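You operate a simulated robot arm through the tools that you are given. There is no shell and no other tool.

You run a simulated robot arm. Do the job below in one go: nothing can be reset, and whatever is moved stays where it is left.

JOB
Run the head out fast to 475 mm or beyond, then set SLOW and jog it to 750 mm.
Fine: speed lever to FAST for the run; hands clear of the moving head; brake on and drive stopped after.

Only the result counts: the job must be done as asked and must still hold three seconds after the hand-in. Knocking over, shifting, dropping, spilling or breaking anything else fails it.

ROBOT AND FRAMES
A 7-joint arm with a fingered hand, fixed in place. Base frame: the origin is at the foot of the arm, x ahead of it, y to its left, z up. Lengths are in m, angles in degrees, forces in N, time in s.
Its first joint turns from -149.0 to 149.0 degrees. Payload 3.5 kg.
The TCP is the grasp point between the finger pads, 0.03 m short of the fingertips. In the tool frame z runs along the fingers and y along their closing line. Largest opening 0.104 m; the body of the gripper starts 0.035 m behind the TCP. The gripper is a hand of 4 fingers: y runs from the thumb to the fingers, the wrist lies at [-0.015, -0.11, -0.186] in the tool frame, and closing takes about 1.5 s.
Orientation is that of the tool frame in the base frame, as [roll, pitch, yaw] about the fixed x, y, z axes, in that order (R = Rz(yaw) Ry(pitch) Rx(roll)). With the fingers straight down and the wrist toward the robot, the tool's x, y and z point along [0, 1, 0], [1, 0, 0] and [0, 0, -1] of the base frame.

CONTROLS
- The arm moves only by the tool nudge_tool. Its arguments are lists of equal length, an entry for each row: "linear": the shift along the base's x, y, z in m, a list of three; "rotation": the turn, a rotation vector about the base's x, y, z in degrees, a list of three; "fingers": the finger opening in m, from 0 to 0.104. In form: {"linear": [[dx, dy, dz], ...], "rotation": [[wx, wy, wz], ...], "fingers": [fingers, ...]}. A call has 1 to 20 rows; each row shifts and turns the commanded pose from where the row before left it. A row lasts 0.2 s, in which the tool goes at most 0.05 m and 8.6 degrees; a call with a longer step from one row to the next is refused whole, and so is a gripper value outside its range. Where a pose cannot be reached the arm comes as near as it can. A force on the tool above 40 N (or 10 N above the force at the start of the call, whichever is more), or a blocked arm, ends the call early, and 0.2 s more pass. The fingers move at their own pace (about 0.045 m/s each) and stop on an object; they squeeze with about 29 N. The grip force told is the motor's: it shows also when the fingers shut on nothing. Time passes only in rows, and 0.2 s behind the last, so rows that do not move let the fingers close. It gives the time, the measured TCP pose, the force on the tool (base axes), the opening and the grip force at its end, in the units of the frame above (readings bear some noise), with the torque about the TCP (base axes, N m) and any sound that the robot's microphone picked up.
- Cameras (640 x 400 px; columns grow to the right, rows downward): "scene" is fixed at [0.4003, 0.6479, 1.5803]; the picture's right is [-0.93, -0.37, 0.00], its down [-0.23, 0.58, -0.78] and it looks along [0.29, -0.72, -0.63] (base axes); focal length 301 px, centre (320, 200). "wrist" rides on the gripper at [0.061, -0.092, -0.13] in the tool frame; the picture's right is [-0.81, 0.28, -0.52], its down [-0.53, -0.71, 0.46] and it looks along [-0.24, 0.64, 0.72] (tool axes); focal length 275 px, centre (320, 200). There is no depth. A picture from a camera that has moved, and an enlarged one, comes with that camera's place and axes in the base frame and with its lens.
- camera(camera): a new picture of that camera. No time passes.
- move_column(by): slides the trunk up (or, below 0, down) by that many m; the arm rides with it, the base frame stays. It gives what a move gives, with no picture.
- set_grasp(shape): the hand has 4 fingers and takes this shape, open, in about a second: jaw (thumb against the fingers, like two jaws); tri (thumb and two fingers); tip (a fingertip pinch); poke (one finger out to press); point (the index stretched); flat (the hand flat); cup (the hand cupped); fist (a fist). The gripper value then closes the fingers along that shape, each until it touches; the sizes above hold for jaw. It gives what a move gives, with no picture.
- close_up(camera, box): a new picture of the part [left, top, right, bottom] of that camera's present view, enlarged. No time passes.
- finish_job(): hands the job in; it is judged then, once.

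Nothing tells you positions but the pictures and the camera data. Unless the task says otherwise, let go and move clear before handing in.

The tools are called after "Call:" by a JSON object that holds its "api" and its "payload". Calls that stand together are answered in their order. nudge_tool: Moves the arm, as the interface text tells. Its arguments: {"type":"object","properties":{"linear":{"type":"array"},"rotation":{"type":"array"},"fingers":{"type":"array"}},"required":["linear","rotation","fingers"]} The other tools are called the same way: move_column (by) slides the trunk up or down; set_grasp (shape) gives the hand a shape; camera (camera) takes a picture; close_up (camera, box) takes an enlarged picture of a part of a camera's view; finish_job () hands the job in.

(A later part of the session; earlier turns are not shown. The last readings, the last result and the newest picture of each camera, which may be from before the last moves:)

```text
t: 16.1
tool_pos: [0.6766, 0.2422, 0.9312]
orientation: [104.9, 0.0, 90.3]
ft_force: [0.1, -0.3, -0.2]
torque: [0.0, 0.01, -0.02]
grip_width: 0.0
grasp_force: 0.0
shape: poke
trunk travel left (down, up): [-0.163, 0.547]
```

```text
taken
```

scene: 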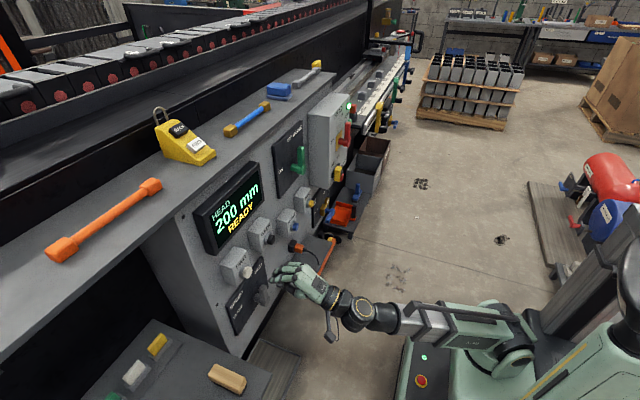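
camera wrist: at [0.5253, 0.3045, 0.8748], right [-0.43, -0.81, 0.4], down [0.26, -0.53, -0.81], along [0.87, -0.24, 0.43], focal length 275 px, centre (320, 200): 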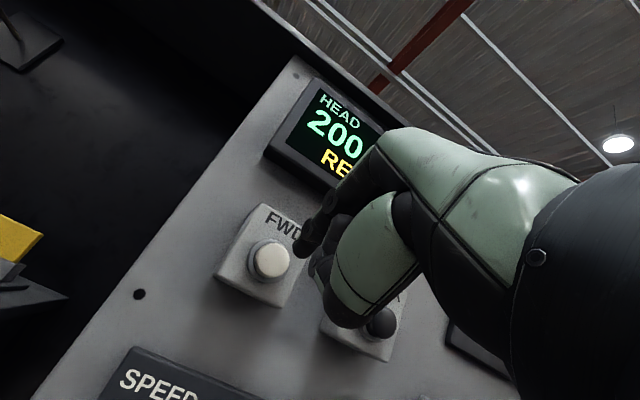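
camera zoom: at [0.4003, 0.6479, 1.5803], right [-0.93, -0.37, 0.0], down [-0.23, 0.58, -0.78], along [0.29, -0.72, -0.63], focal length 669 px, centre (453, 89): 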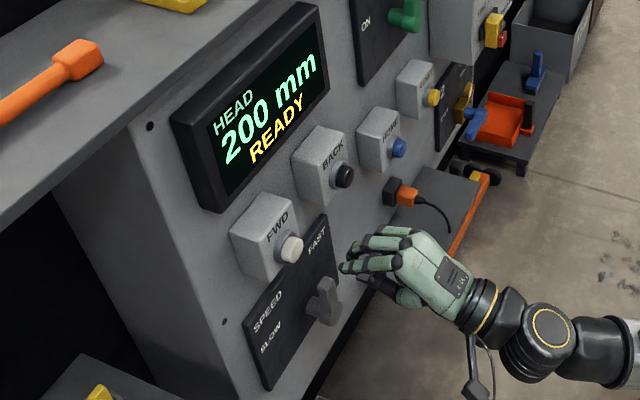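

The lever stands upright at FAST and the finger is lined up with FWD. I'll approach to just short of the button.

Call:
{"api": "nudge_tool", "payload": {"linear": [[0.025, 0.001, 0], [0.02, 0.001, 0]], "rotation": [[0, 0, 0], [0, 0, 0]], "fingers": [0.104, 0.104]}}

Call:
{"api": "close_up", "payload": {"camera": "scene", "box": [200, 220, 300, 300]}}

Call:
{"api": "close_up", "payload": {"camera": "wrist", "box": [200, 120, 400, 320]}}

```text
t: 16.7
tool_pos: [0.7233, 0.2437, 0.9324]
orientation: [105.1, 0.0, 90.0]
ft_force: [0.0, 0.3, -0.3]
torque: [0.0, 0.03, -0.03]
grip_width: 0.0
grasp_force: 0.0
shape: poke
trunk travel left (down, up): [-0.163, 0.547]
```

```text
5.00 times, centred on (250, 260) of scene
camera zoom: at [0.4003, 0.6479, 1.5803], right [-0.93, -0.37, 0.0], down [-0.23, 0.58, -0.78], along [0.29, -0.72, -0.63], focal length 1504 px, centre (670, -100)
```

zoom: 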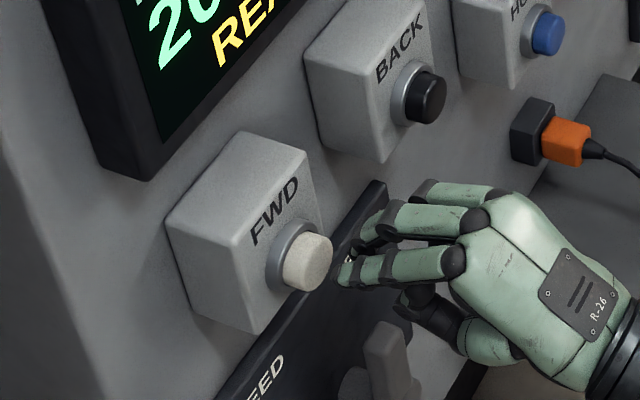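

```text
2.00 times, centred on (300, 220) of wrist
camera zoom: at [0.573, 0.3061, 0.8763], right [-0.43, -0.81, 0.4], down [0.26, -0.53, -0.81], along [0.87, -0.24, 0.44], focal length 551 px, centre (360, 160)
```

zoom: 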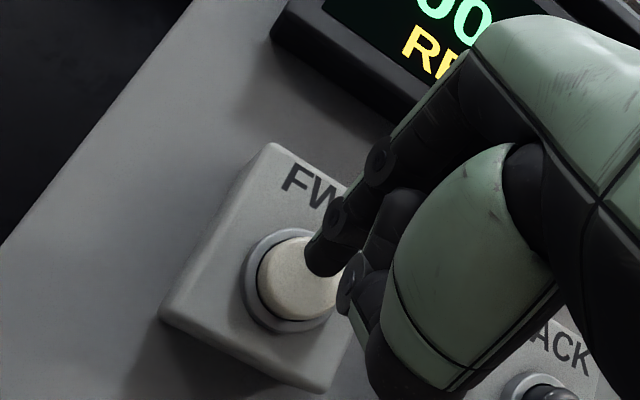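

The tip is roughly 12–19 mm from the button face and well aligned. I'll do a small step in and watch the force and display.

Call:
{"api": "nudge_tool", "payload": {"linear": [[0.012, 0.0005, 0.001]], "rotation": [[0, 0, 0]], "fingers": [0.104]}}

Call:
{"api": "close_up", "payload": {"camera": "scene", "box": [180, 160, 300, 300]}}

```text
t: 17.1
tool_pos: [0.7346, 0.2455, 0.9333]
orientation: [105.0, 0.0, 89.9]
ft_force: [-2.4, 0.1, -0.2]
torque: [0.0, 0.0, 0.02]
grip_width: 0.0002
grasp_force: 0.0
shape: poke
trunk travel left (down, up): [-0.163, 0.547]
```

```text
2.86 times, centred on (240, 230) of scene
camera zoom: at [0.4003, 0.6479, 1.5803], right [-0.93, -0.37, 0.0], down [-0.23, 0.58, -0.78], along [0.29, -0.72, -0.63], focal length 860 px, centre (549, 114)
```

zoom: 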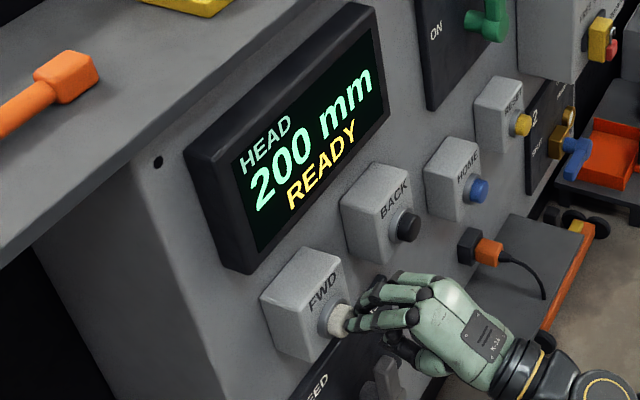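

I've touched the button with about 2.4 N and the display is unchanged. I'll press a few mm further and read the display right away.

Call:
{"api": "nudge_tool", "payload": {"linear": [[0.004, 0, 0]], "rotation": [[0, 0, 0]], "fingers": [0.104]}}

Call:
{"api": "close_up", "payload": {"camera": "scene", "box": [180, 160, 300, 300]}}

```text
t: 17.5
tool_pos: [0.7382, 0.2454, 0.9335]
orientation: [105.0, 0.1, 90.0]
ft_force: [-2.6, 0.0, -1.5]
torque: [-0.02, 0.03, 0.05]
grip_width: 0.0
grasp_force: 0.0
shape: poke
trunk travel left (down, up): [-0.163, 0.547]
```

```text
2.86 times, centred on (240, 230) of scene
camera zoom: at [0.4003, 0.6479, 1.5803], right [-0.93, -0.37, 0.0], down [-0.23, 0.58, -0.78], along [0.29, -0.72, -0.63], focal length 860 px, centre (549, 114)
```

zoom: 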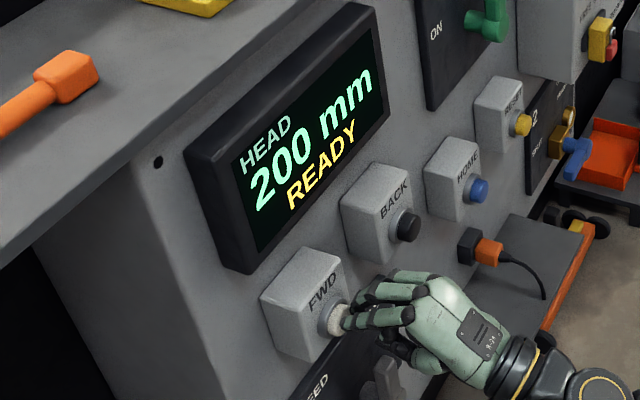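

Call:
{"api": "nudge_tool", "payload": {"linear": [[0.004, 0, 0]], "rotation": [[0, 0, 0]], "fingers": [0.104]}}

Call:
{"api": "close_up", "payload": {"camera": "scene", "box": [180, 160, 300, 300]}}

```text
t: 17.9
tool_pos: [0.7433, 0.2454, 0.933]
orientation: [104.9, 0.0, 89.9]
ft_force: [-10.6, 0.5, 1.6]
torque: [0.02, 0.03, 0.07]
grip_width: 0.0
grasp_force: 0.0
shape: poke
trunk travel left (down, up): [-0.163, 0.547]
heard: click
```

```text
2.86 times, centred on (240, 230) of scene
camera zoom: at [0.4003, 0.6479, 1.5803], right [-0.93, -0.37, 0.0], down [-0.23, 0.58, -0.78], along [0.29, -0.72, -0.63], focal length 860 px, centre (549, 114)
```

zoom: 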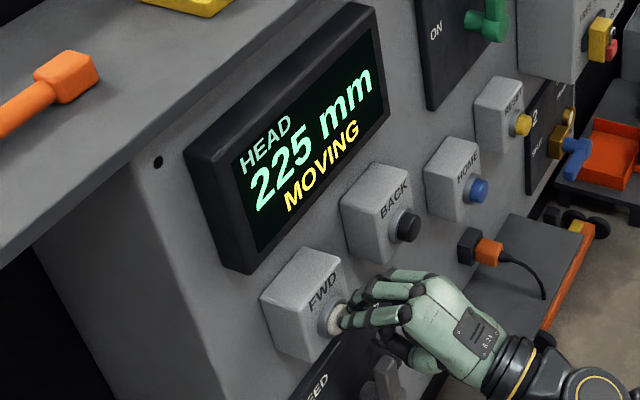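

There was a click and the head is MOVING at 225 mm, so the press point is at TCP x of about 0.743. I'll hold for one row to gauge the speed.

Call:
{"api": "nudge_tool", "payload": {"linear": [[0, 0, 0]], "rotation": [[0, 0, 0]], "fingers": [0.104]}}

Call:
{"api": "close_up", "payload": {"camera": "scene", "box": [180, 160, 300, 300]}}

Call:
{"api": "close_up", "payload": {"camera": "scene", "box": [340, 20, 420, 120]}}

```text
t: 18.3
tool_pos: [0.7417, 0.2452, 0.9333]
orientation: [104.9, 0.0, 90.0]
ft_force: [-11.8, 0.3, 0.9]
torque: [-0.01, -0.01, 0.1]
grip_width: 0.0003
grasp_force: 0.0
shape: poke
trunk travel left (down, up): [-0.163, 0.547]
```

```text
2.86 times, centred on (240, 230) of scene
camera zoom: at [0.4003, 0.6479, 1.5803], right [-0.93, -0.37, 0.0], down [-0.23, 0.58, -0.78], along [0.29, -0.72, -0.63], focal length 860 px, centre (549, 114)
```

zoom: 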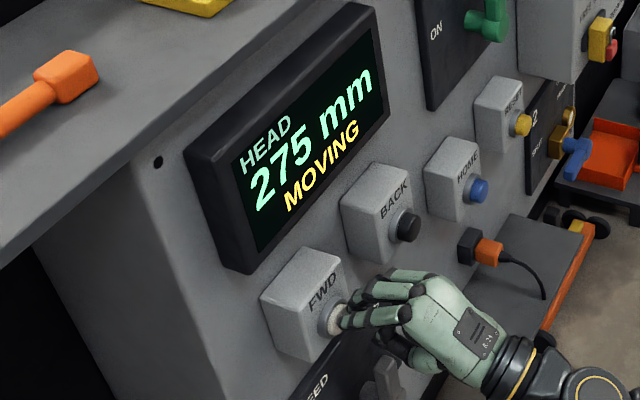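

```text
4.00 times, centred on (380, 70) of scene
camera zoom: at [0.4003, 0.6479, 1.5803], right [-0.93, -0.37, 0.0], down [-0.23, 0.58, -0.78], along [0.29, -0.72, -0.63], focal length 1203 px, centre (80, 720)
```

zoom: 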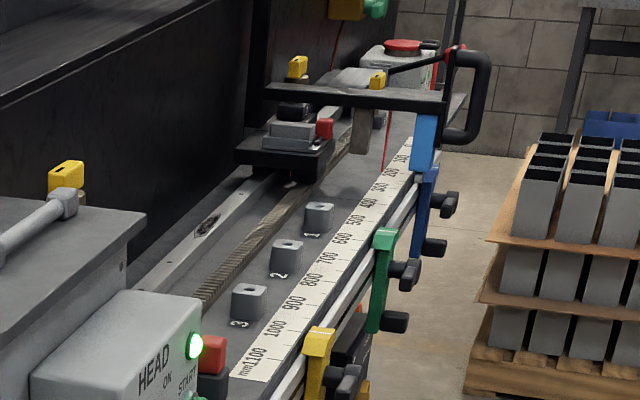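

The head runs at about 125 mm/s, now at 275 mm. Before holding longer, I'll check the head's path past the coloured clamps on the rail, since time is frozen while I look.

Call:
{"api": "close_up", "payload": {"camera": "scene", "box": [385, 25, 425, 55]}}

Call:
{"api": "close_up", "payload": {"camera": "scene", "box": [395, 50, 435, 100]}}

Call:
{"api": "close_up", "payload": {"camera": "scene", "box": [370, 25, 440, 85]}}

```text
13.33 times, centred on (405, 40) of scene
camera zoom: at [0.4003, 0.6479, 1.5803], right [-0.93, -0.37, 0.0], down [-0.23, 0.58, -0.78], along [0.29, -0.72, -0.63], focal length 4012 px, centre (-813, 2333)
```

zoom: 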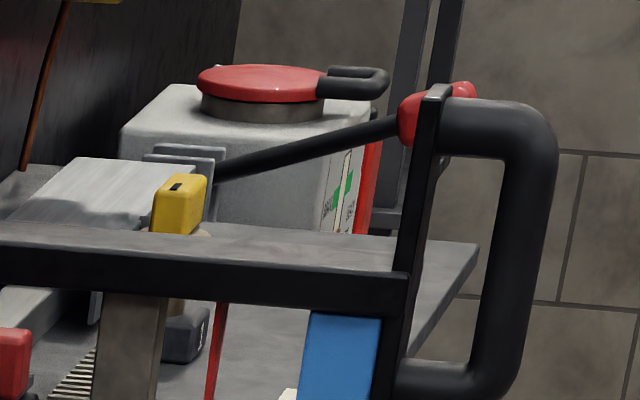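

```text
8.00 times, centred on (415, 75) of scene
camera zoom: at [0.4003, 0.6479, 1.5803], right [-0.93, -0.37, 0.0], down [-0.23, 0.58, -0.78], along [0.29, -0.72, -0.63], focal length 2407 px, centre (-440, 1200)
```

zoom: 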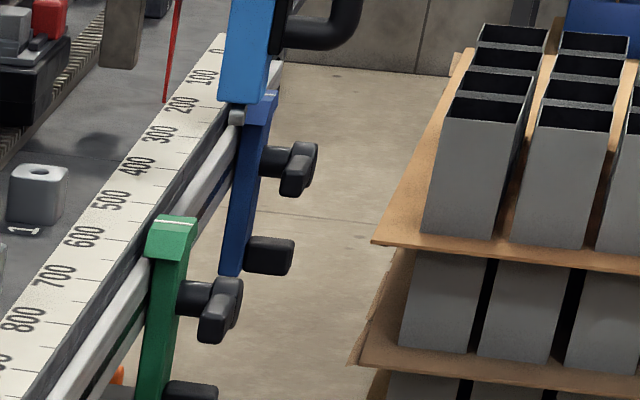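

```text
6.67 times, centred on (405, 55) of scene
camera zoom: at [0.4003, 0.6479, 1.5803], right [-0.93, -0.37, 0.0], down [-0.23, 0.58, -0.78], along [0.29, -0.72, -0.63], focal length 2006 px, centre (-247, 1167)
```

zoom: 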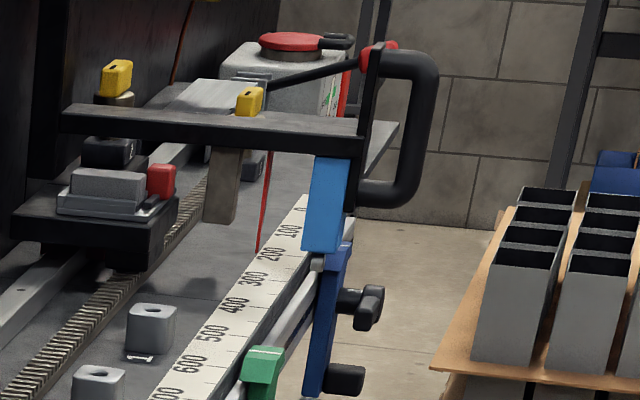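

The dogs sit on the rail (blue near 170 mm, green near 500–530 mm, yellow near 1050 mm) and the head's path looks clear. I'll hold FWD five more rows and re-read.

Call:
{"api": "nudge_tool", "payload": {"linear": [[0, 0, 0], [0, 0, 0], [0, 0, 0], [0, 0, 0], [0, 0, 0]], "rotation": [[0, 0, 0], [0, 0, 0], [0, 0, 0], [0, 0, 0], [0, 0, 0]], "fingers": [0.104, 0.104, 0.104, 0.104, 0.104]}}

Call:
{"api": "close_up", "payload": {"camera": "scene", "box": [180, 160, 300, 300]}}

Call:
{"api": "close_up", "payload": {"camera": "scene", "box": [370, 25, 440, 85]}}

```text
t: 19.5
tool_pos: [0.7422, 0.2455, 0.9327]
orientation: [104.9, 0.0, 90.1]
ft_force: [-15.2, 0.7, 1.2]
torque: [0.01, 0.03, 0.08]
grip_width: 0.0
grasp_force: 0.1
shape: poke
trunk travel left (down, up): [-0.163, 0.547]
```

```text
2.86 times, centred on (240, 230) of scene
camera zoom: at [0.4003, 0.6479, 1.5803], right [-0.93, -0.37, 0.0], down [-0.23, 0.58, -0.78], along [0.29, -0.72, -0.63], focal length 860 px, centre (549, 114)
```

zoom: 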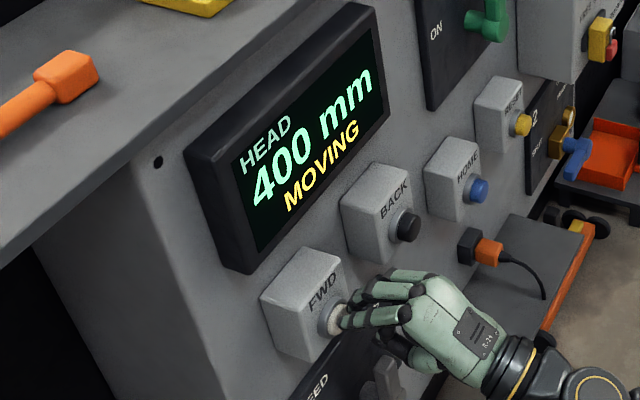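

```text
6.67 times, centred on (405, 55) of scene
camera zoom: at [0.4003, 0.6479, 1.5803], right [-0.93, -0.37, 0.0], down [-0.23, 0.58, -0.78], along [0.29, -0.72, -0.63], focal length 2006 px, centre (-247, 1167)
```

zoom: 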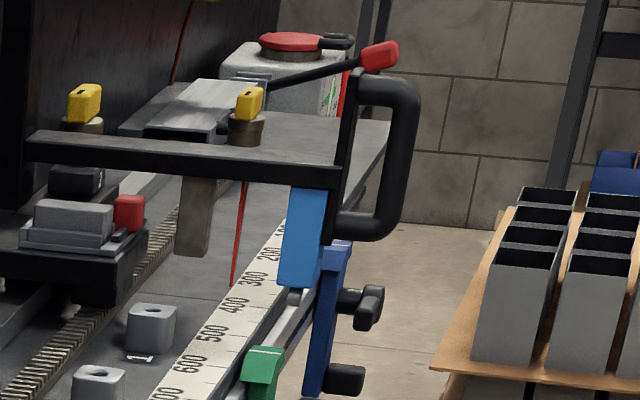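

The display reads 400 mm at roughly 110 mm/s. I'll hold four more rows and then release by withdrawing, which should stop the head near 500 mm.

Call:
{"api": "nudge_tool", "payload": {"linear": [[0, 0, 0], [0, 0, 0], [0, 0, 0], [0, 0, 0], [-0.02, 0, 0]], "rotation": [[0, 0, 0], [0, 0, 0], [0, 0, 0], [0, 0, 0], [0, 0, 0]], "fingers": [0.104, 0.104, 0.104, 0.104, 0.104]}}

Call:
{"api": "close_up", "payload": {"camera": "scene", "box": [180, 160, 300, 300]}}

Call:
{"api": "close_up", "payload": {"camera": "scene", "box": [370, 25, 440, 85]}}

```text
t: 20.7
tool_pos: [0.7239, 0.2463, 0.932]
orientation: [105.0, 0.1, 89.9]
ft_force: [1.4, 0.2, -0.6]
torque: [0.01, 0.01, -0.02]
grip_width: 0.0001
grasp_force: 0.0
shape: poke
trunk travel left (down, up): [-0.163, 0.547]
```

```text
2.86 times, centred on (240, 230) of scene
camera zoom: at [0.4003, 0.6479, 1.5803], right [-0.93, -0.37, 0.0], down [-0.23, 0.58, -0.78], along [0.29, -0.72, -0.63], focal length 860 px, centre (549, 114)
```

zoom: 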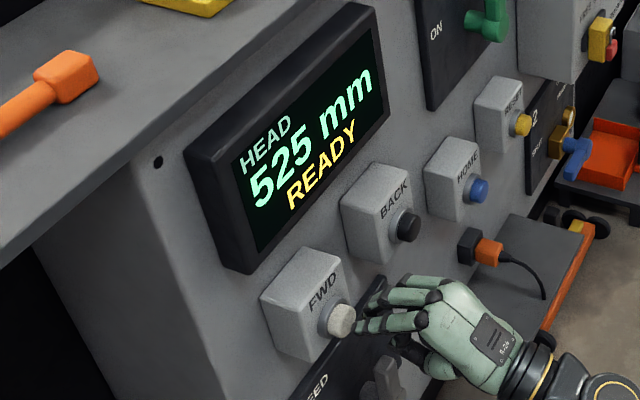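

```text
6.67 times, centred on (405, 55) of scene
camera zoom: at [0.4003, 0.6479, 1.5803], right [-0.93, -0.37, 0.0], down [-0.23, 0.58, -0.78], along [0.29, -0.72, -0.63], focal length 2006 px, centre (-247, 1167)
```

zoom: 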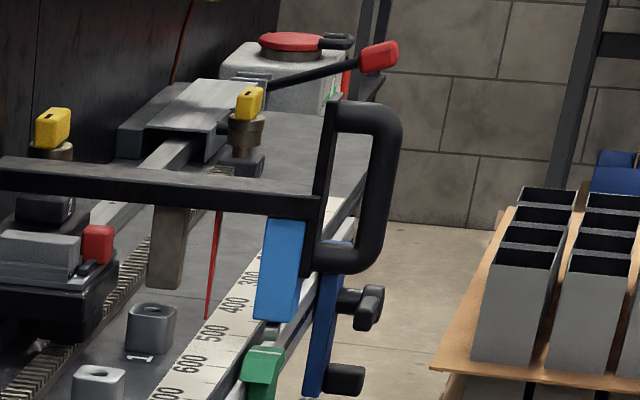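

The head stopped at 525 mm READY, so the fast run is done. Now I'll withdraw and move to the −y side of the upright SPEED lever, ready to push it back to SLOW.

Call:
{"api": "nudge_tool", "payload": {"linear": [[-0.03, 0, 0], [-0.015, 0, 0], [0, -0.019, -0.035], [0, -0.019, -0.035], [0, -0.019, -0.035], [0, -0.019, -0.035], [0, -0.019, -0.035]], "rotation": [[0, 0, 0], [0, 0, 0], [0, 0, 0], [0, 0, 0], [0, 0, 0], [0, 0, 0], [0, 0, 0]], "fingers": [0.104, 0.104, 0.104, 0.104, 0.104, 0.104, 0.104]}}

Call:
{"api": "close_up", "payload": {"camera": "scene", "box": [210, 230, 330, 330]}}

Call:
{"api": "camera", "payload": {"camera": "wrist"}}

```text
t: 22.3
tool_pos: [0.6792, 0.1507, 0.7557]
orientation: [105.1, 0.1, 89.8]
ft_force: [-0.2, 0.0, -0.1]
torque: [0.01, -0.02, -0.01]
grip_width: 0.0
grasp_force: 0.1
shape: poke
trunk travel left (down, up): [-0.163, 0.547]
```

```text
4.00 times, centred on (270, 280) of scene
camera zoom: at [0.4003, 0.6479, 1.5803], right [-0.93, -0.37, 0.0], down [-0.23, 0.58, -0.78], along [0.29, -0.72, -0.63], focal length 1203 px, centre (520, -120)
```

zoom: 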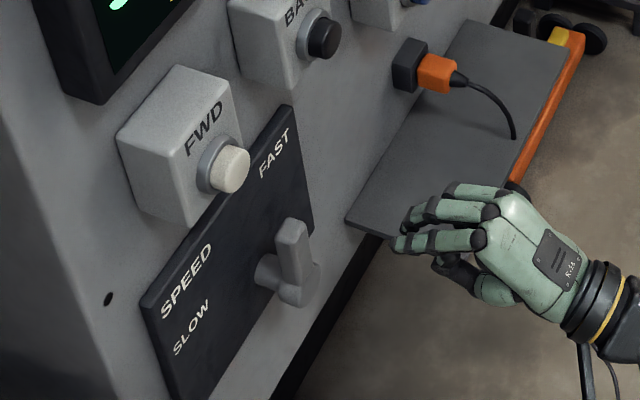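

```text
taken
camera wrist: at [0.5295, 0.2126, 0.7002], right [-0.43, -0.81, 0.4], down [0.26, -0.53, -0.81], along [0.87, -0.24, 0.43], focal length 275 px, centre (320, 200)
```

wrist: 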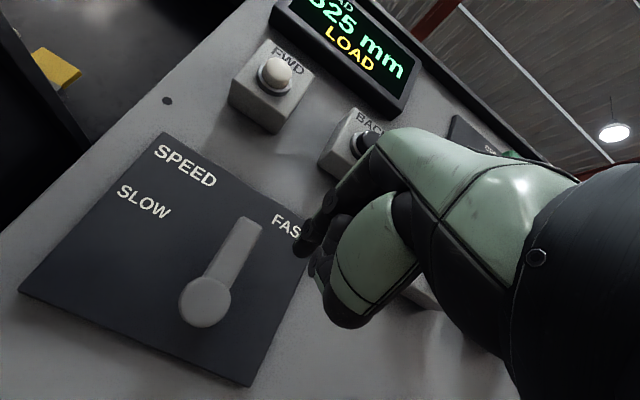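

The display now says "525 mm LOAD" instead of READY. I'll look at what changed.

Call:
{"api": "close_up", "payload": {"camera": "scene", "box": [180, 150, 300, 260]}}

Call:
{"api": "camera", "payload": {"camera": "scene"}}

Call:
{"api": "close_up", "payload": {"camera": "scene", "box": [340, 20, 440, 120]}}

Call:
{"api": "close_up", "payload": {"camera": "scene", "box": [300, 80, 380, 210]}}

Call:
{"api": "close_up", "payload": {"camera": "scene", "box": [370, 50, 430, 100]}}

```text
3.64 times, centred on (240, 205) of scene
camera zoom: at [0.4003, 0.6479, 1.5803], right [-0.93, -0.37, 0.0], down [-0.23, 0.58, -0.78], along [0.29, -0.72, -0.63], focal length 1094 px, centre (611, 182)
```

zoom: 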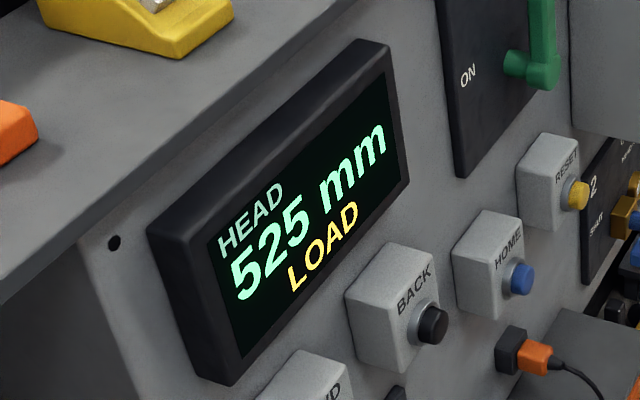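

```text
taken
```

scene: 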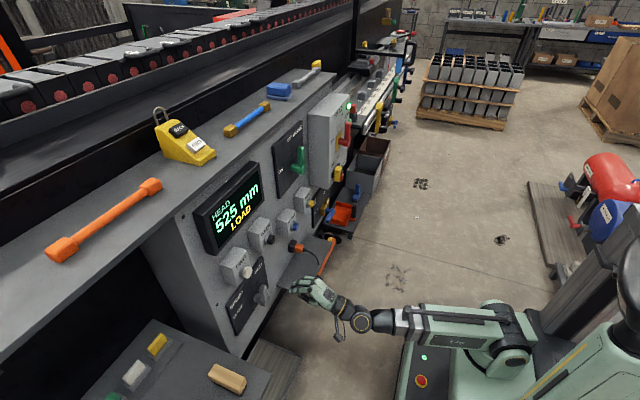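

```text
4.00 times, centred on (390, 70) of scene
camera zoom: at [0.4003, 0.6479, 1.5803], right [-0.93, -0.37, 0.0], down [-0.23, 0.58, -0.78], along [0.29, -0.72, -0.63], focal length 1203 px, centre (40, 720)
```

zoom: 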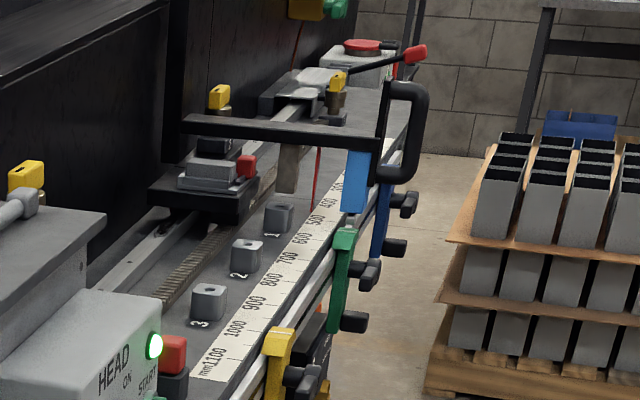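

```text
3.08 times, centred on (340, 145) of scene
camera zoom: at [0.4003, 0.6479, 1.5803], right [-0.93, -0.37, 0.0], down [-0.23, 0.58, -0.78], along [0.29, -0.72, -0.63], focal length 926 px, centre (258, 369)
```

zoom: 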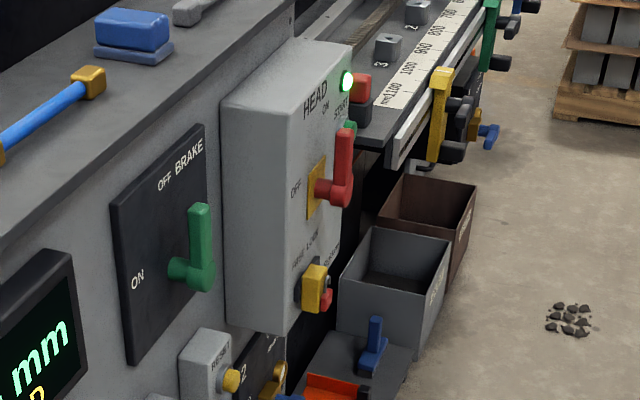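

```text
8.00 times, centred on (400, 75) of scene
camera zoom: at [0.4003, 0.6479, 1.5803], right [-0.93, -0.37, 0.0], down [-0.23, 0.58, -0.78], along [0.29, -0.72, -0.63], focal length 2407 px, centre (-320, 1200)
```

zoom: 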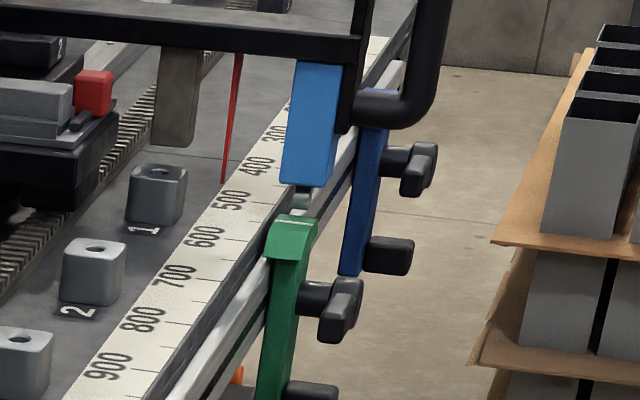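

Nothing looks collided; the lamp is still green and the head is standing still at 525. I'll carry on to set SLOW first: slide in beside the lever, then push it toward +y and down.

Call:
{"api": "nudge_tool", "payload": {"linear": [[0.03, 0, 0], [0.03, 0, 0], [0.02, 0, 0]], "rotation": [[0, 0, 0], [0, 0, 0], [0, 0, 0]], "fingers": [0.104, 0.104, 0.104]}}

Call:
{"api": "close_up", "payload": {"camera": "scene", "box": [210, 230, 330, 330]}}

Call:
{"api": "camera", "payload": {"camera": "wrist"}}

```text
t: 23.1
tool_pos: [0.759, 0.1511, 0.7568]
orientation: [105.1, 0.0, 90.0]
ft_force: [-0.7, 0.8, -0.2]
torque: [0.0, 0.0, 0.0]
grip_width: 0.0002
grasp_force: 0.0
shape: poke
trunk travel left (down, up): [-0.163, 0.547]
```

```text
4.00 times, centred on (270, 280) of scene
camera zoom: at [0.4003, 0.6479, 1.5803], right [-0.93, -0.37, 0.0], down [-0.23, 0.58, -0.78], along [0.29, -0.72, -0.63], focal length 1203 px, centre (520, -120)
```

zoom: 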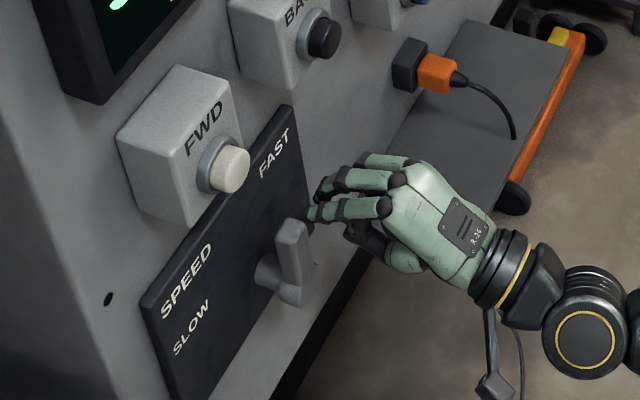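

```text
taken
camera wrist: at [0.6086, 0.2132, 0.7008], right [-0.43, -0.81, 0.4], down [0.26, -0.53, -0.81], along [0.87, -0.24, 0.44], focal length 275 px, centre (320, 200)
```

wrist: 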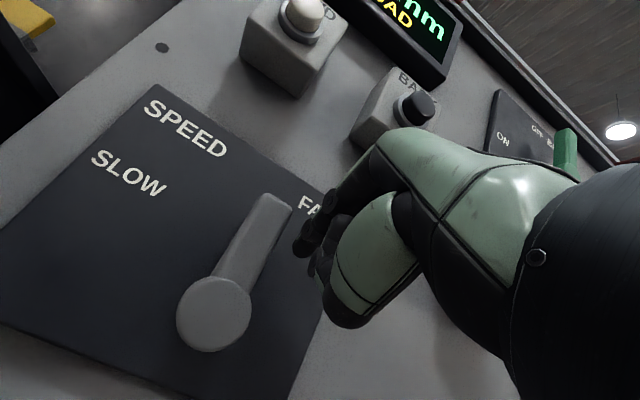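

The index is just beside the handle on its −y side. I'll push it over toward +y along the arc.

Call:
{"api": "nudge_tool", "payload": {"linear": [[0, 0.017, 0.001], [0, 0.013, 0.0], [0, 0.012, 0.0], [0, 0.015, -0.005], [0, 0.012, -0.008]], "rotation": [[0, 0, 0], [0, 0, 0], [0, 0, 0], [0, 0, 0], [0, 0, 0]], "fingers": [0.104, 0.104, 0.104, 0.104, 0.104]}}

Call:
{"api": "close_up", "payload": {"camera": "scene", "box": [210, 230, 330, 330]}}

Call:
{"api": "camera", "payload": {"camera": "wrist"}}

```text
t: 24.3
tool_pos: [0.7566, 0.2205, 0.7458]
orientation: [105.1, 0.0, 90.0]
ft_force: [-0.9, 0.7, -0.2]
torque: [0.0, 0.05, -0.02]
grip_width: 0.0
grasp_force: 0.1
shape: poke
trunk travel left (down, up): [-0.163, 0.547]
```

```text
4.00 times, centred on (270, 280) of scene
camera zoom: at [0.4003, 0.6479, 1.5803], right [-0.93, -0.37, 0.0], down [-0.23, 0.58, -0.78], along [0.29, -0.72, -0.63], focal length 1203 px, centre (520, -120)
```

zoom: 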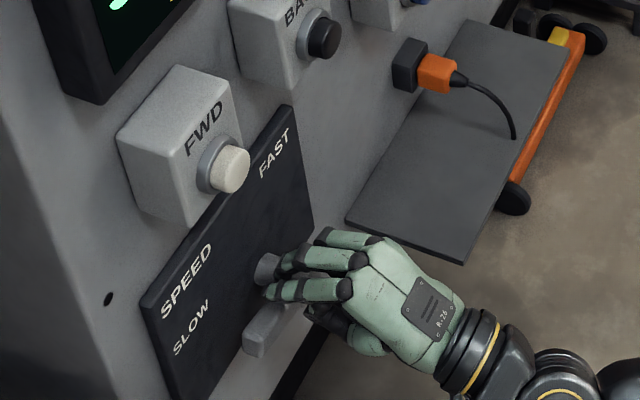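

```text
taken
camera wrist: at [0.6069, 0.2824, 0.6902], right [-0.43, -0.81, 0.4], down [0.26, -0.53, -0.81], along [0.87, -0.24, 0.43], focal length 275 px, centre (320, 200)
```

wrist: 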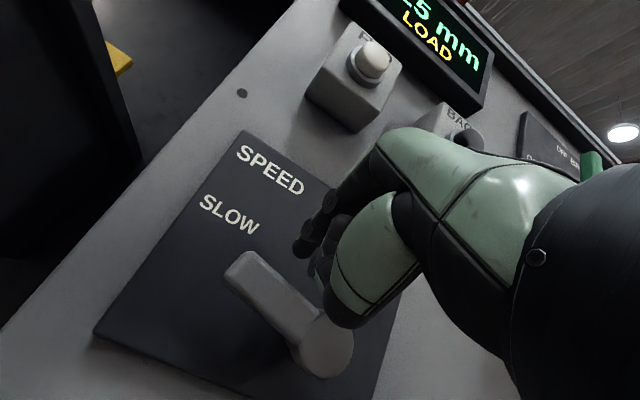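

The lever is nearly back at SLOW, with a little left. I'll push it down to its stop.

Call:
{"api": "nudge_tool", "payload": {"linear": [[0, 0.008, -0.01], [0, 0.005, -0.012], [0, 0, -0.006]], "rotation": [[0, 0, 0], [0, 0, 0], [0, 0, 0]], "fingers": [0.104, 0.104, 0.104]}}

Call:
{"api": "close_up", "payload": {"camera": "scene", "box": [210, 230, 330, 330]}}

Call:
{"api": "camera", "payload": {"camera": "wrist"}}

```text
t: 25.1
tool_pos: [0.7565, 0.2322, 0.7168]
orientation: [104.9, 0.0, 90.2]
ft_force: [-0.9, 0.4, 4.4]
torque: [-0.03, -0.05, -0.02]
grip_width: 0.0002
grasp_force: 0.0
shape: poke
trunk travel left (down, up): [-0.163, 0.547]
```

```text
4.00 times, centred on (270, 280) of scene
camera zoom: at [0.4003, 0.6479, 1.5803], right [-0.93, -0.37, 0.0], down [-0.23, 0.58, -0.78], along [0.29, -0.72, -0.63], focal length 1203 px, centre (520, -120)
```

zoom: 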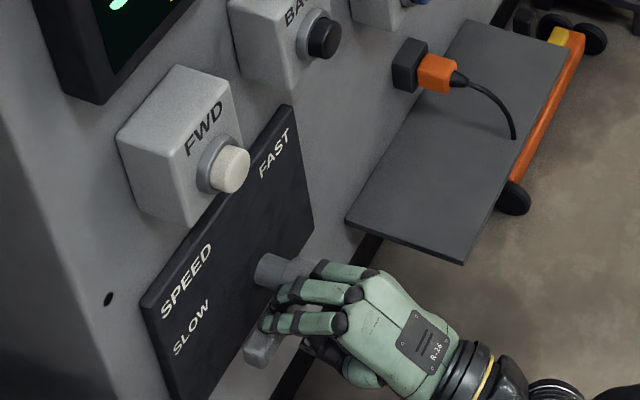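

```text
taken
camera wrist: at [0.6074, 0.2944, 0.6624], right [-0.43, -0.81, 0.4], down [0.26, -0.53, -0.81], along [0.87, -0.24, 0.44], focal length 275 px, centre (320, 200)
```

wrist: 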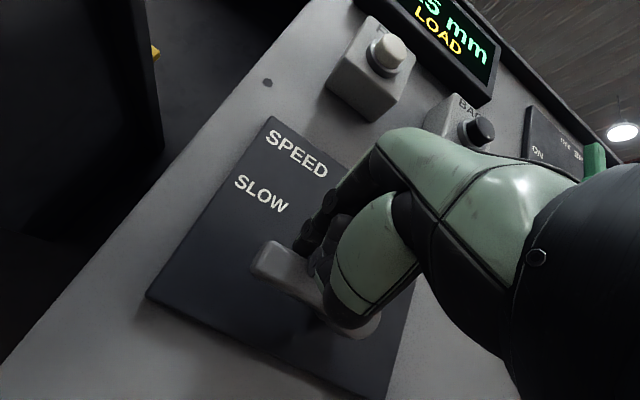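

There's light contact on top of the handle. One more small press to seat it fully in SLOW, then I'll lift off and withdraw.

Call:
{"api": "nudge_tool", "payload": {"linear": [[0, 0, -0.004], [0, 0, -0.002]], "rotation": [[0, 0, 0], [0, 0, 0]], "fingers": [0.104, 0.104]}}

```text
t: 25.7
tool_pos: [0.7554, 0.2323, 0.7138]
orientation: [104.5, 0.0, 90.0]
ft_force: [2.9, 3.4, 31.8]
torque: [-0.02, -0.75, 0.1]
grip_width: 0.0
grasp_force: 0.1
shape: poke
trunk travel left (down, up): [-0.163, 0.547]
```

At the stop (32 N). I'll lift off, withdraw and rise back in front of FWD, then check the display.

Call:
{"api": "nudge_tool", "payload": {"linear": [[0, 0, 0.012], [0, 0, 0.01], [-0.03, 0, 0], [-0.03, 0, 0], [-0.02, 0, 0], [0, 0.002, 0.04], [0, 0.002, 0.04], [0, 0.003, 0.04], [0, 0.003, 0.04], [0, 0.003, 0.037]], "rotation": [[0, 0, 0], [0, 0, 0], [0, 0, 0], [0, 0, 0], [0, 0, 0], [0, 0, 0], [0, 0, 0], [0, 0, 0], [0, 0, 0], [0, 0, 0]], "fingers": [0.104, 0.104, 0.104, 0.104, 0.104, 0.104, 0.104, 0.104, 0.104, 0.104]}}

Call:
{"api": "close_up", "payload": {"camera": "scene", "box": [180, 160, 340, 340]}}

Call:
{"api": "close_up", "payload": {"camera": "scene", "box": [340, 20, 440, 120]}}

Call:
{"api": "camera", "payload": {"camera": "wrist"}}

```text
t: 27.9
tool_pos: [0.6766, 0.2507, 0.9316]
orientation: [105.1, 0.1, 90.0]
ft_force: [-0.9, 0.1, 0.9]
torque: [0.01, 0.01, 0.03]
grip_width: 0.0
grasp_force: 0.1
shape: poke
trunk travel left (down, up): [-0.163, 0.547]
```

```text
2.22 times, centred on (260, 250) of scene
camera zoom: at [0.4003, 0.6479, 1.5803], right [-0.93, -0.37, 0.0], down [-0.23, 0.58, -0.78], along [0.29, -0.72, -0.63], focal length 669 px, centre (453, 89)
```

zoom: 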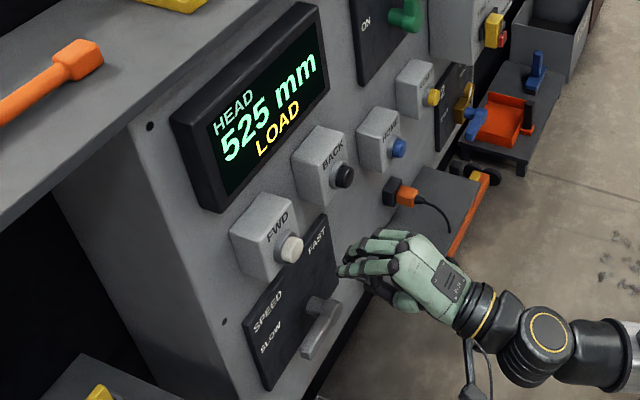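

```text
4.00 times, centred on (390, 70) of scene
camera zoom: at [0.4003, 0.6479, 1.5803], right [-0.93, -0.37, 0.0], down [-0.23, 0.58, -0.78], along [0.29, -0.72, -0.63], focal length 1203 px, centre (40, 720)
```

zoom: 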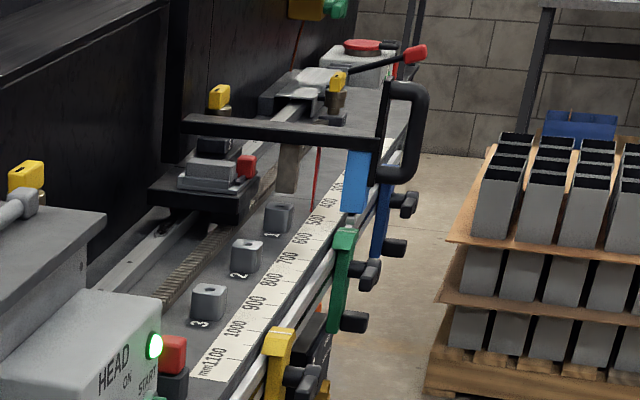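

```text
taken
camera wrist: at [0.5261, 0.3112, 0.8761], right [-0.43, -0.81, 0.4], down [0.26, -0.53, -0.81], along [0.87, -0.24, 0.43], focal length 275 px, centre (320, 200)
```

wrist: 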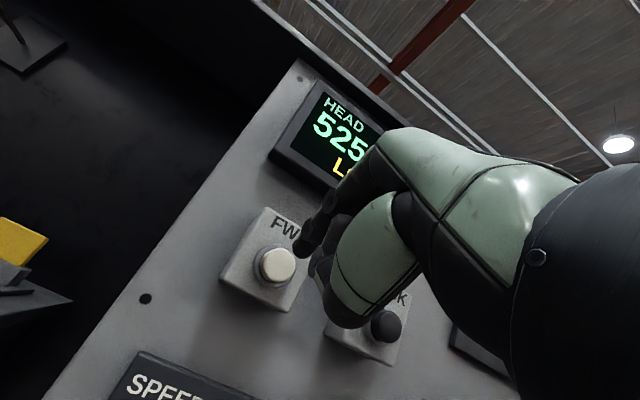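

SPEED is back at SLOW. The display still says LOAD, which may just be the head's state past 475 mm. I'll try a careful FWD press in SLOW and watch the response.

Call:
{"api": "nudge_tool", "payload": {"linear": [[0.025, -0.003, 0], [0.025, -0.001, 0.001], [0.012, -0.001, 0.001]], "rotation": [[0, 0, 0], [0, 0, 0], [0, 0, 0]], "fingers": [0.104, 0.104, 0.104]}}

Call:
{"api": "close_up", "payload": {"camera": "scene", "box": [180, 160, 300, 300]}}

```text
t: 28.7
tool_pos: [0.7399, 0.2417, 0.9335]
orientation: [105.0, 0.1, 90.1]
ft_force: [-5.2, 1.5, -0.7]
torque: [-0.02, 0.03, 0.03]
grip_width: 0.0001
grasp_force: 0.0
shape: poke
trunk travel left (down, up): [-0.163, 0.547]
heard: click
```

```text
2.86 times, centred on (240, 230) of scene
camera zoom: at [0.4003, 0.6479, 1.5803], right [-0.93, -0.37, 0.0], down [-0.23, 0.58, -0.78], along [0.29, -0.72, -0.63], focal length 860 px, centre (549, 114)
```

zoom: 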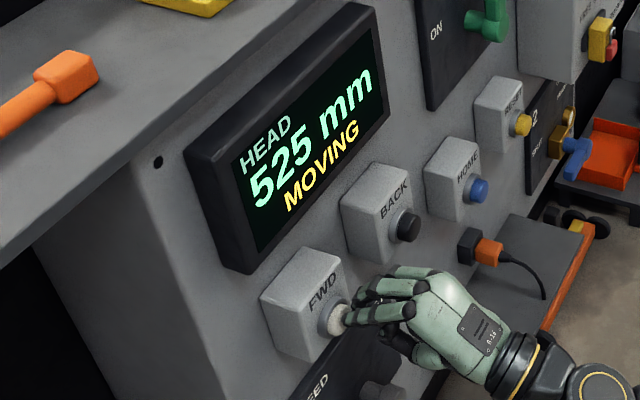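

The head responds: MOVING in SLOW. I'll hold FWD, pressing very slightly deeper, and measure the slow speed.

Call:
{"api": "nudge_tool", "payload": {"linear": [[0.002, 0, 0], [0, 0, 0], [0, 0, 0], [0, 0, 0]], "rotation": [[0, 0, 0], [0, 0, 0], [0, 0, 0], [0, 0, 0]], "fingers": [0.104, 0.104, 0.104, 0.104]}}

Call:
{"api": "close_up", "payload": {"camera": "scene", "box": [180, 160, 300, 300]}}

Call:
{"api": "close_up", "payload": {"camera": "scene", "box": [370, 50, 430, 100]}}

```text
t: 29.7
tool_pos: [0.7415, 0.2408, 0.9334]
orientation: [105.0, 0.0, 90.2]
ft_force: [-11.8, 1.4, -0.4]
torque: [0.03, 0.08, 0.14]
grip_width: 0.0
grasp_force: 0.1
shape: poke
trunk travel left (down, up): [-0.163, 0.547]
```

```text
2.86 times, centred on (240, 230) of scene
camera zoom: at [0.4003, 0.6479, 1.5803], right [-0.93, -0.37, 0.0], down [-0.23, 0.58, -0.78], along [0.29, -0.72, -0.63], focal length 860 px, centre (549, 114)
```

zoom: 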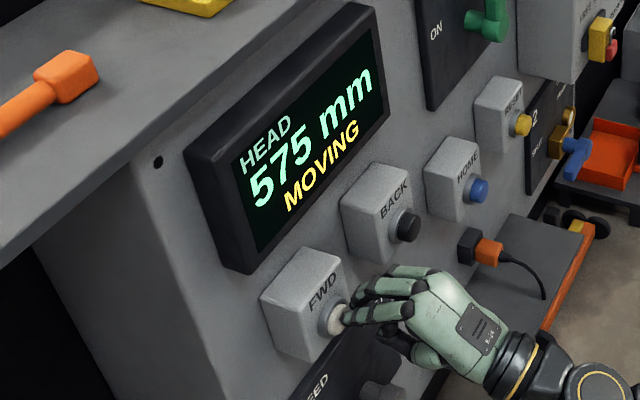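

```text
8.00 times, centred on (400, 75) of scene
camera zoom: at [0.4003, 0.6479, 1.5803], right [-0.93, -0.37, 0.0], down [-0.23, 0.58, -0.78], along [0.29, -0.72, -0.63], focal length 2407 px, centre (-320, 1200)
```

zoom: 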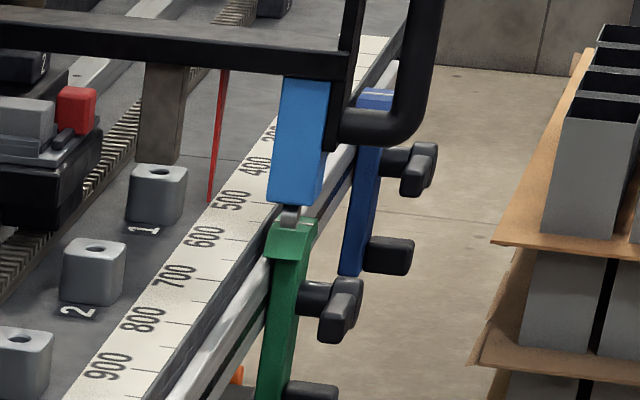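

SLOW runs at roughly 45 mm/s, now at 575 mm, and the head clears the bed blocks so far. I'll keep holding and re-check.

Call:
{"api": "nudge_tool", "payload": {"linear": [[0, 0, 0], [0, 0, 0], [0, 0, 0], [0, 0, 0]], "rotation": [[0, 0, 0], [0, 0, 0], [0, 0, 0], [0, 0, 0]], "fingers": [0.104, 0.104, 0.104, 0.104]}}

Call:
{"api": "close_up", "payload": {"camera": "scene", "box": [180, 160, 300, 300]}}

Call:
{"api": "close_up", "payload": {"camera": "scene", "box": [370, 50, 430, 100]}}

```text
t: 30.7
tool_pos: [0.7425, 0.2398, 0.9342]
orientation: [105.0, 0.0, 90.0]
ft_force: [-13.0, 2.3, -1.2]
torque: [0.0, 0.09, 0.14]
grip_width: 0.0
grasp_force: 0.1
shape: poke
trunk travel left (down, up): [-0.163, 0.547]
```

```text
2.86 times, centred on (240, 230) of scene
camera zoom: at [0.4003, 0.6479, 1.5803], right [-0.93, -0.37, 0.0], down [-0.23, 0.58, -0.78], along [0.29, -0.72, -0.63], focal length 860 px, centre (549, 114)
```

zoom: 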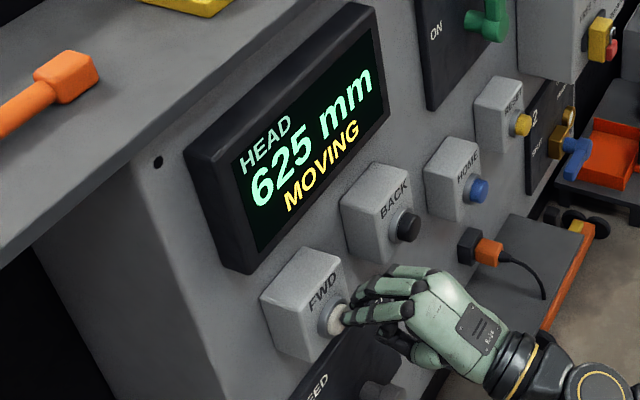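

```text
8.00 times, centred on (400, 75) of scene
camera zoom: at [0.4003, 0.6479, 1.5803], right [-0.93, -0.37, 0.0], down [-0.23, 0.58, -0.78], along [0.29, -0.72, -0.63], focal length 2407 px, centre (-320, 1200)
```

zoom: 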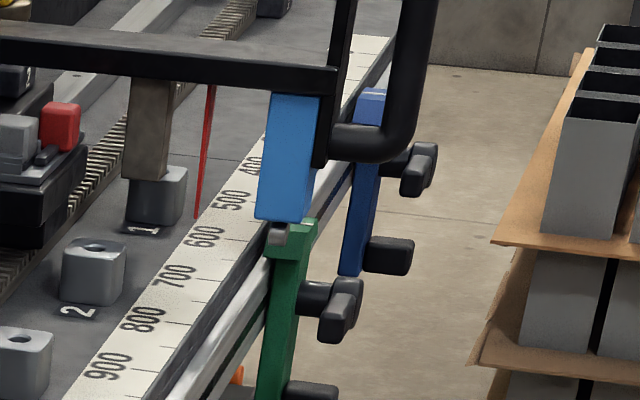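

Display 625 mm, still moving at about 50 mm/s. I'll hold six more rows, expecting roughly 695 mm.

Call:
{"api": "nudge_tool", "payload": {"linear": [[0, 0, 0], [0, 0, 0], [0, 0, 0], [0, 0, 0], [0, 0, 0], [0, 0, 0]], "rotation": [[0, 0, 0], [0, 0, 0], [0, 0, 0], [0, 0, 0], [0, 0, 0], [0, 0, 0]], "fingers": [0.104, 0.104, 0.104, 0.104, 0.104, 0.104]}}

Call:
{"api": "close_up", "payload": {"camera": "scene", "box": [180, 160, 300, 300]}}

Call:
{"api": "close_up", "payload": {"camera": "scene", "box": [370, 50, 430, 100]}}

```text
t: 32.1
tool_pos: [0.742, 0.2412, 0.9333]
orientation: [105.0, 0.0, 90.1]
ft_force: [-12.2, 4.2, -2.1]
torque: [0.03, 0.09, 0.15]
grip_width: 0.0001
grasp_force: 0.0
shape: poke
trunk travel left (down, up): [-0.163, 0.547]
```

```text
2.86 times, centred on (240, 230) of scene
camera zoom: at [0.4003, 0.6479, 1.5803], right [-0.93, -0.37, 0.0], down [-0.23, 0.58, -0.78], along [0.29, -0.72, -0.63], focal length 860 px, centre (549, 114)
```

zoom: 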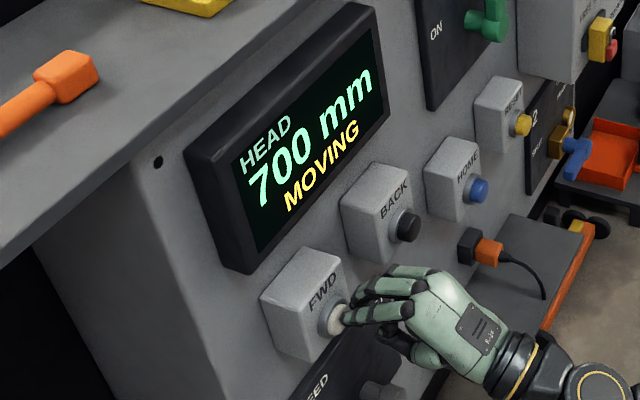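

```text
8.00 times, centred on (400, 75) of scene
camera zoom: at [0.4003, 0.6479, 1.5803], right [-0.93, -0.37, 0.0], down [-0.23, 0.58, -0.78], along [0.29, -0.72, -0.63], focal length 2407 px, centre (-320, 1200)
```

zoom: 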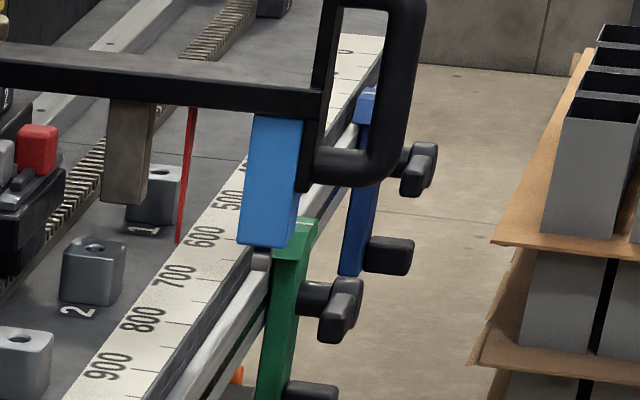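

Display 700 mm. I'll hold three more rows and release, stopping short of 750 so I can fine-tune against the printed scale.

Call:
{"api": "nudge_tool", "payload": {"linear": [[0, 0, 0], [0, 0, 0], [0, 0, 0], [-0.02, 0, 0]], "rotation": [[0, 0, 0], [0, 0, 0], [0, 0, 0], [0, 0, 0]], "fingers": [0.104, 0.104, 0.104, 0.104]}}

Call:
{"api": "close_up", "payload": {"camera": "scene", "box": [180, 160, 300, 300]}}

Call:
{"api": "close_up", "payload": {"camera": "scene", "box": [370, 50, 430, 100]}}

Call:
{"api": "close_up", "payload": {"camera": "scene", "box": [372, 68, 404, 92]}}

```text
t: 33.1
tool_pos: [0.7217, 0.2414, 0.9332]
orientation: [105.0, 0.0, 90.2]
ft_force: [0.0, 0.2, 0.3]
torque: [0.02, -0.02, -0.01]
grip_width: 0.0
grasp_force: 0.0
shape: poke
trunk travel left (down, up): [-0.163, 0.547]
```

```text
2.86 times, centred on (240, 230) of scene
camera zoom: at [0.4003, 0.6479, 1.5803], right [-0.93, -0.37, 0.0], down [-0.23, 0.58, -0.78], along [0.29, -0.72, -0.63], focal length 860 px, centre (549, 114)
```

zoom: 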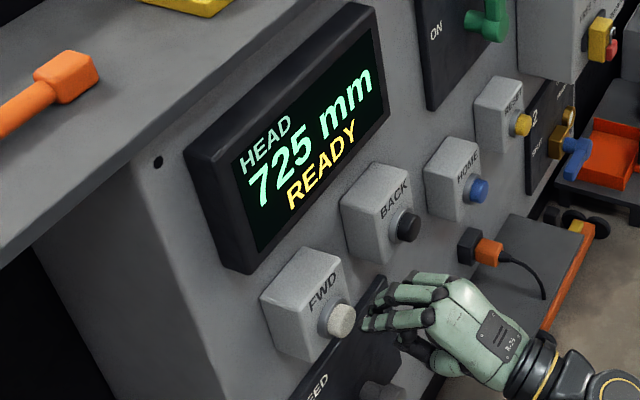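

```text
8.00 times, centred on (400, 75) of scene
camera zoom: at [0.4003, 0.6479, 1.5803], right [-0.93, -0.37, 0.0], down [-0.23, 0.58, -0.78], along [0.29, -0.72, -0.63], focal length 2407 px, centre (-320, 1200)
```

zoom: 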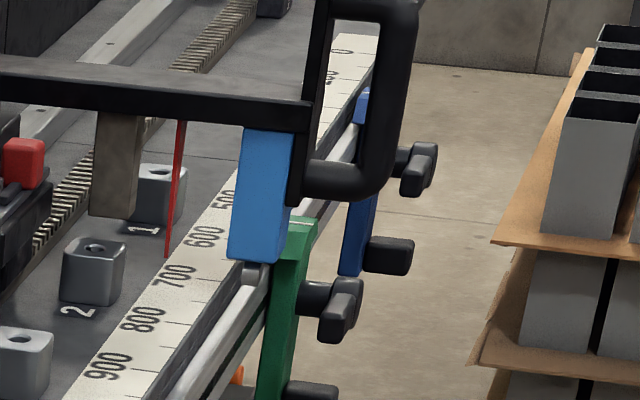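

```text
16.00 times, centred on (388, 80) of scene
camera zoom: at [0.4003, 0.6479, 1.5803], right [-0.93, -0.37, 0.0], down [-0.23, 0.58, -0.78], along [0.29, -0.72, -0.63], focal length 4814 px, centre (-768, 2120)
```

zoom: 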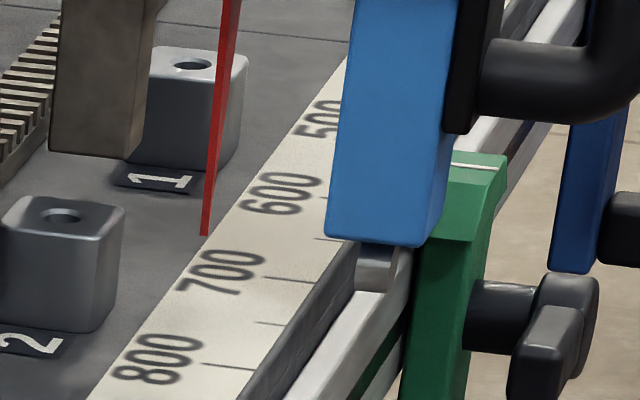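

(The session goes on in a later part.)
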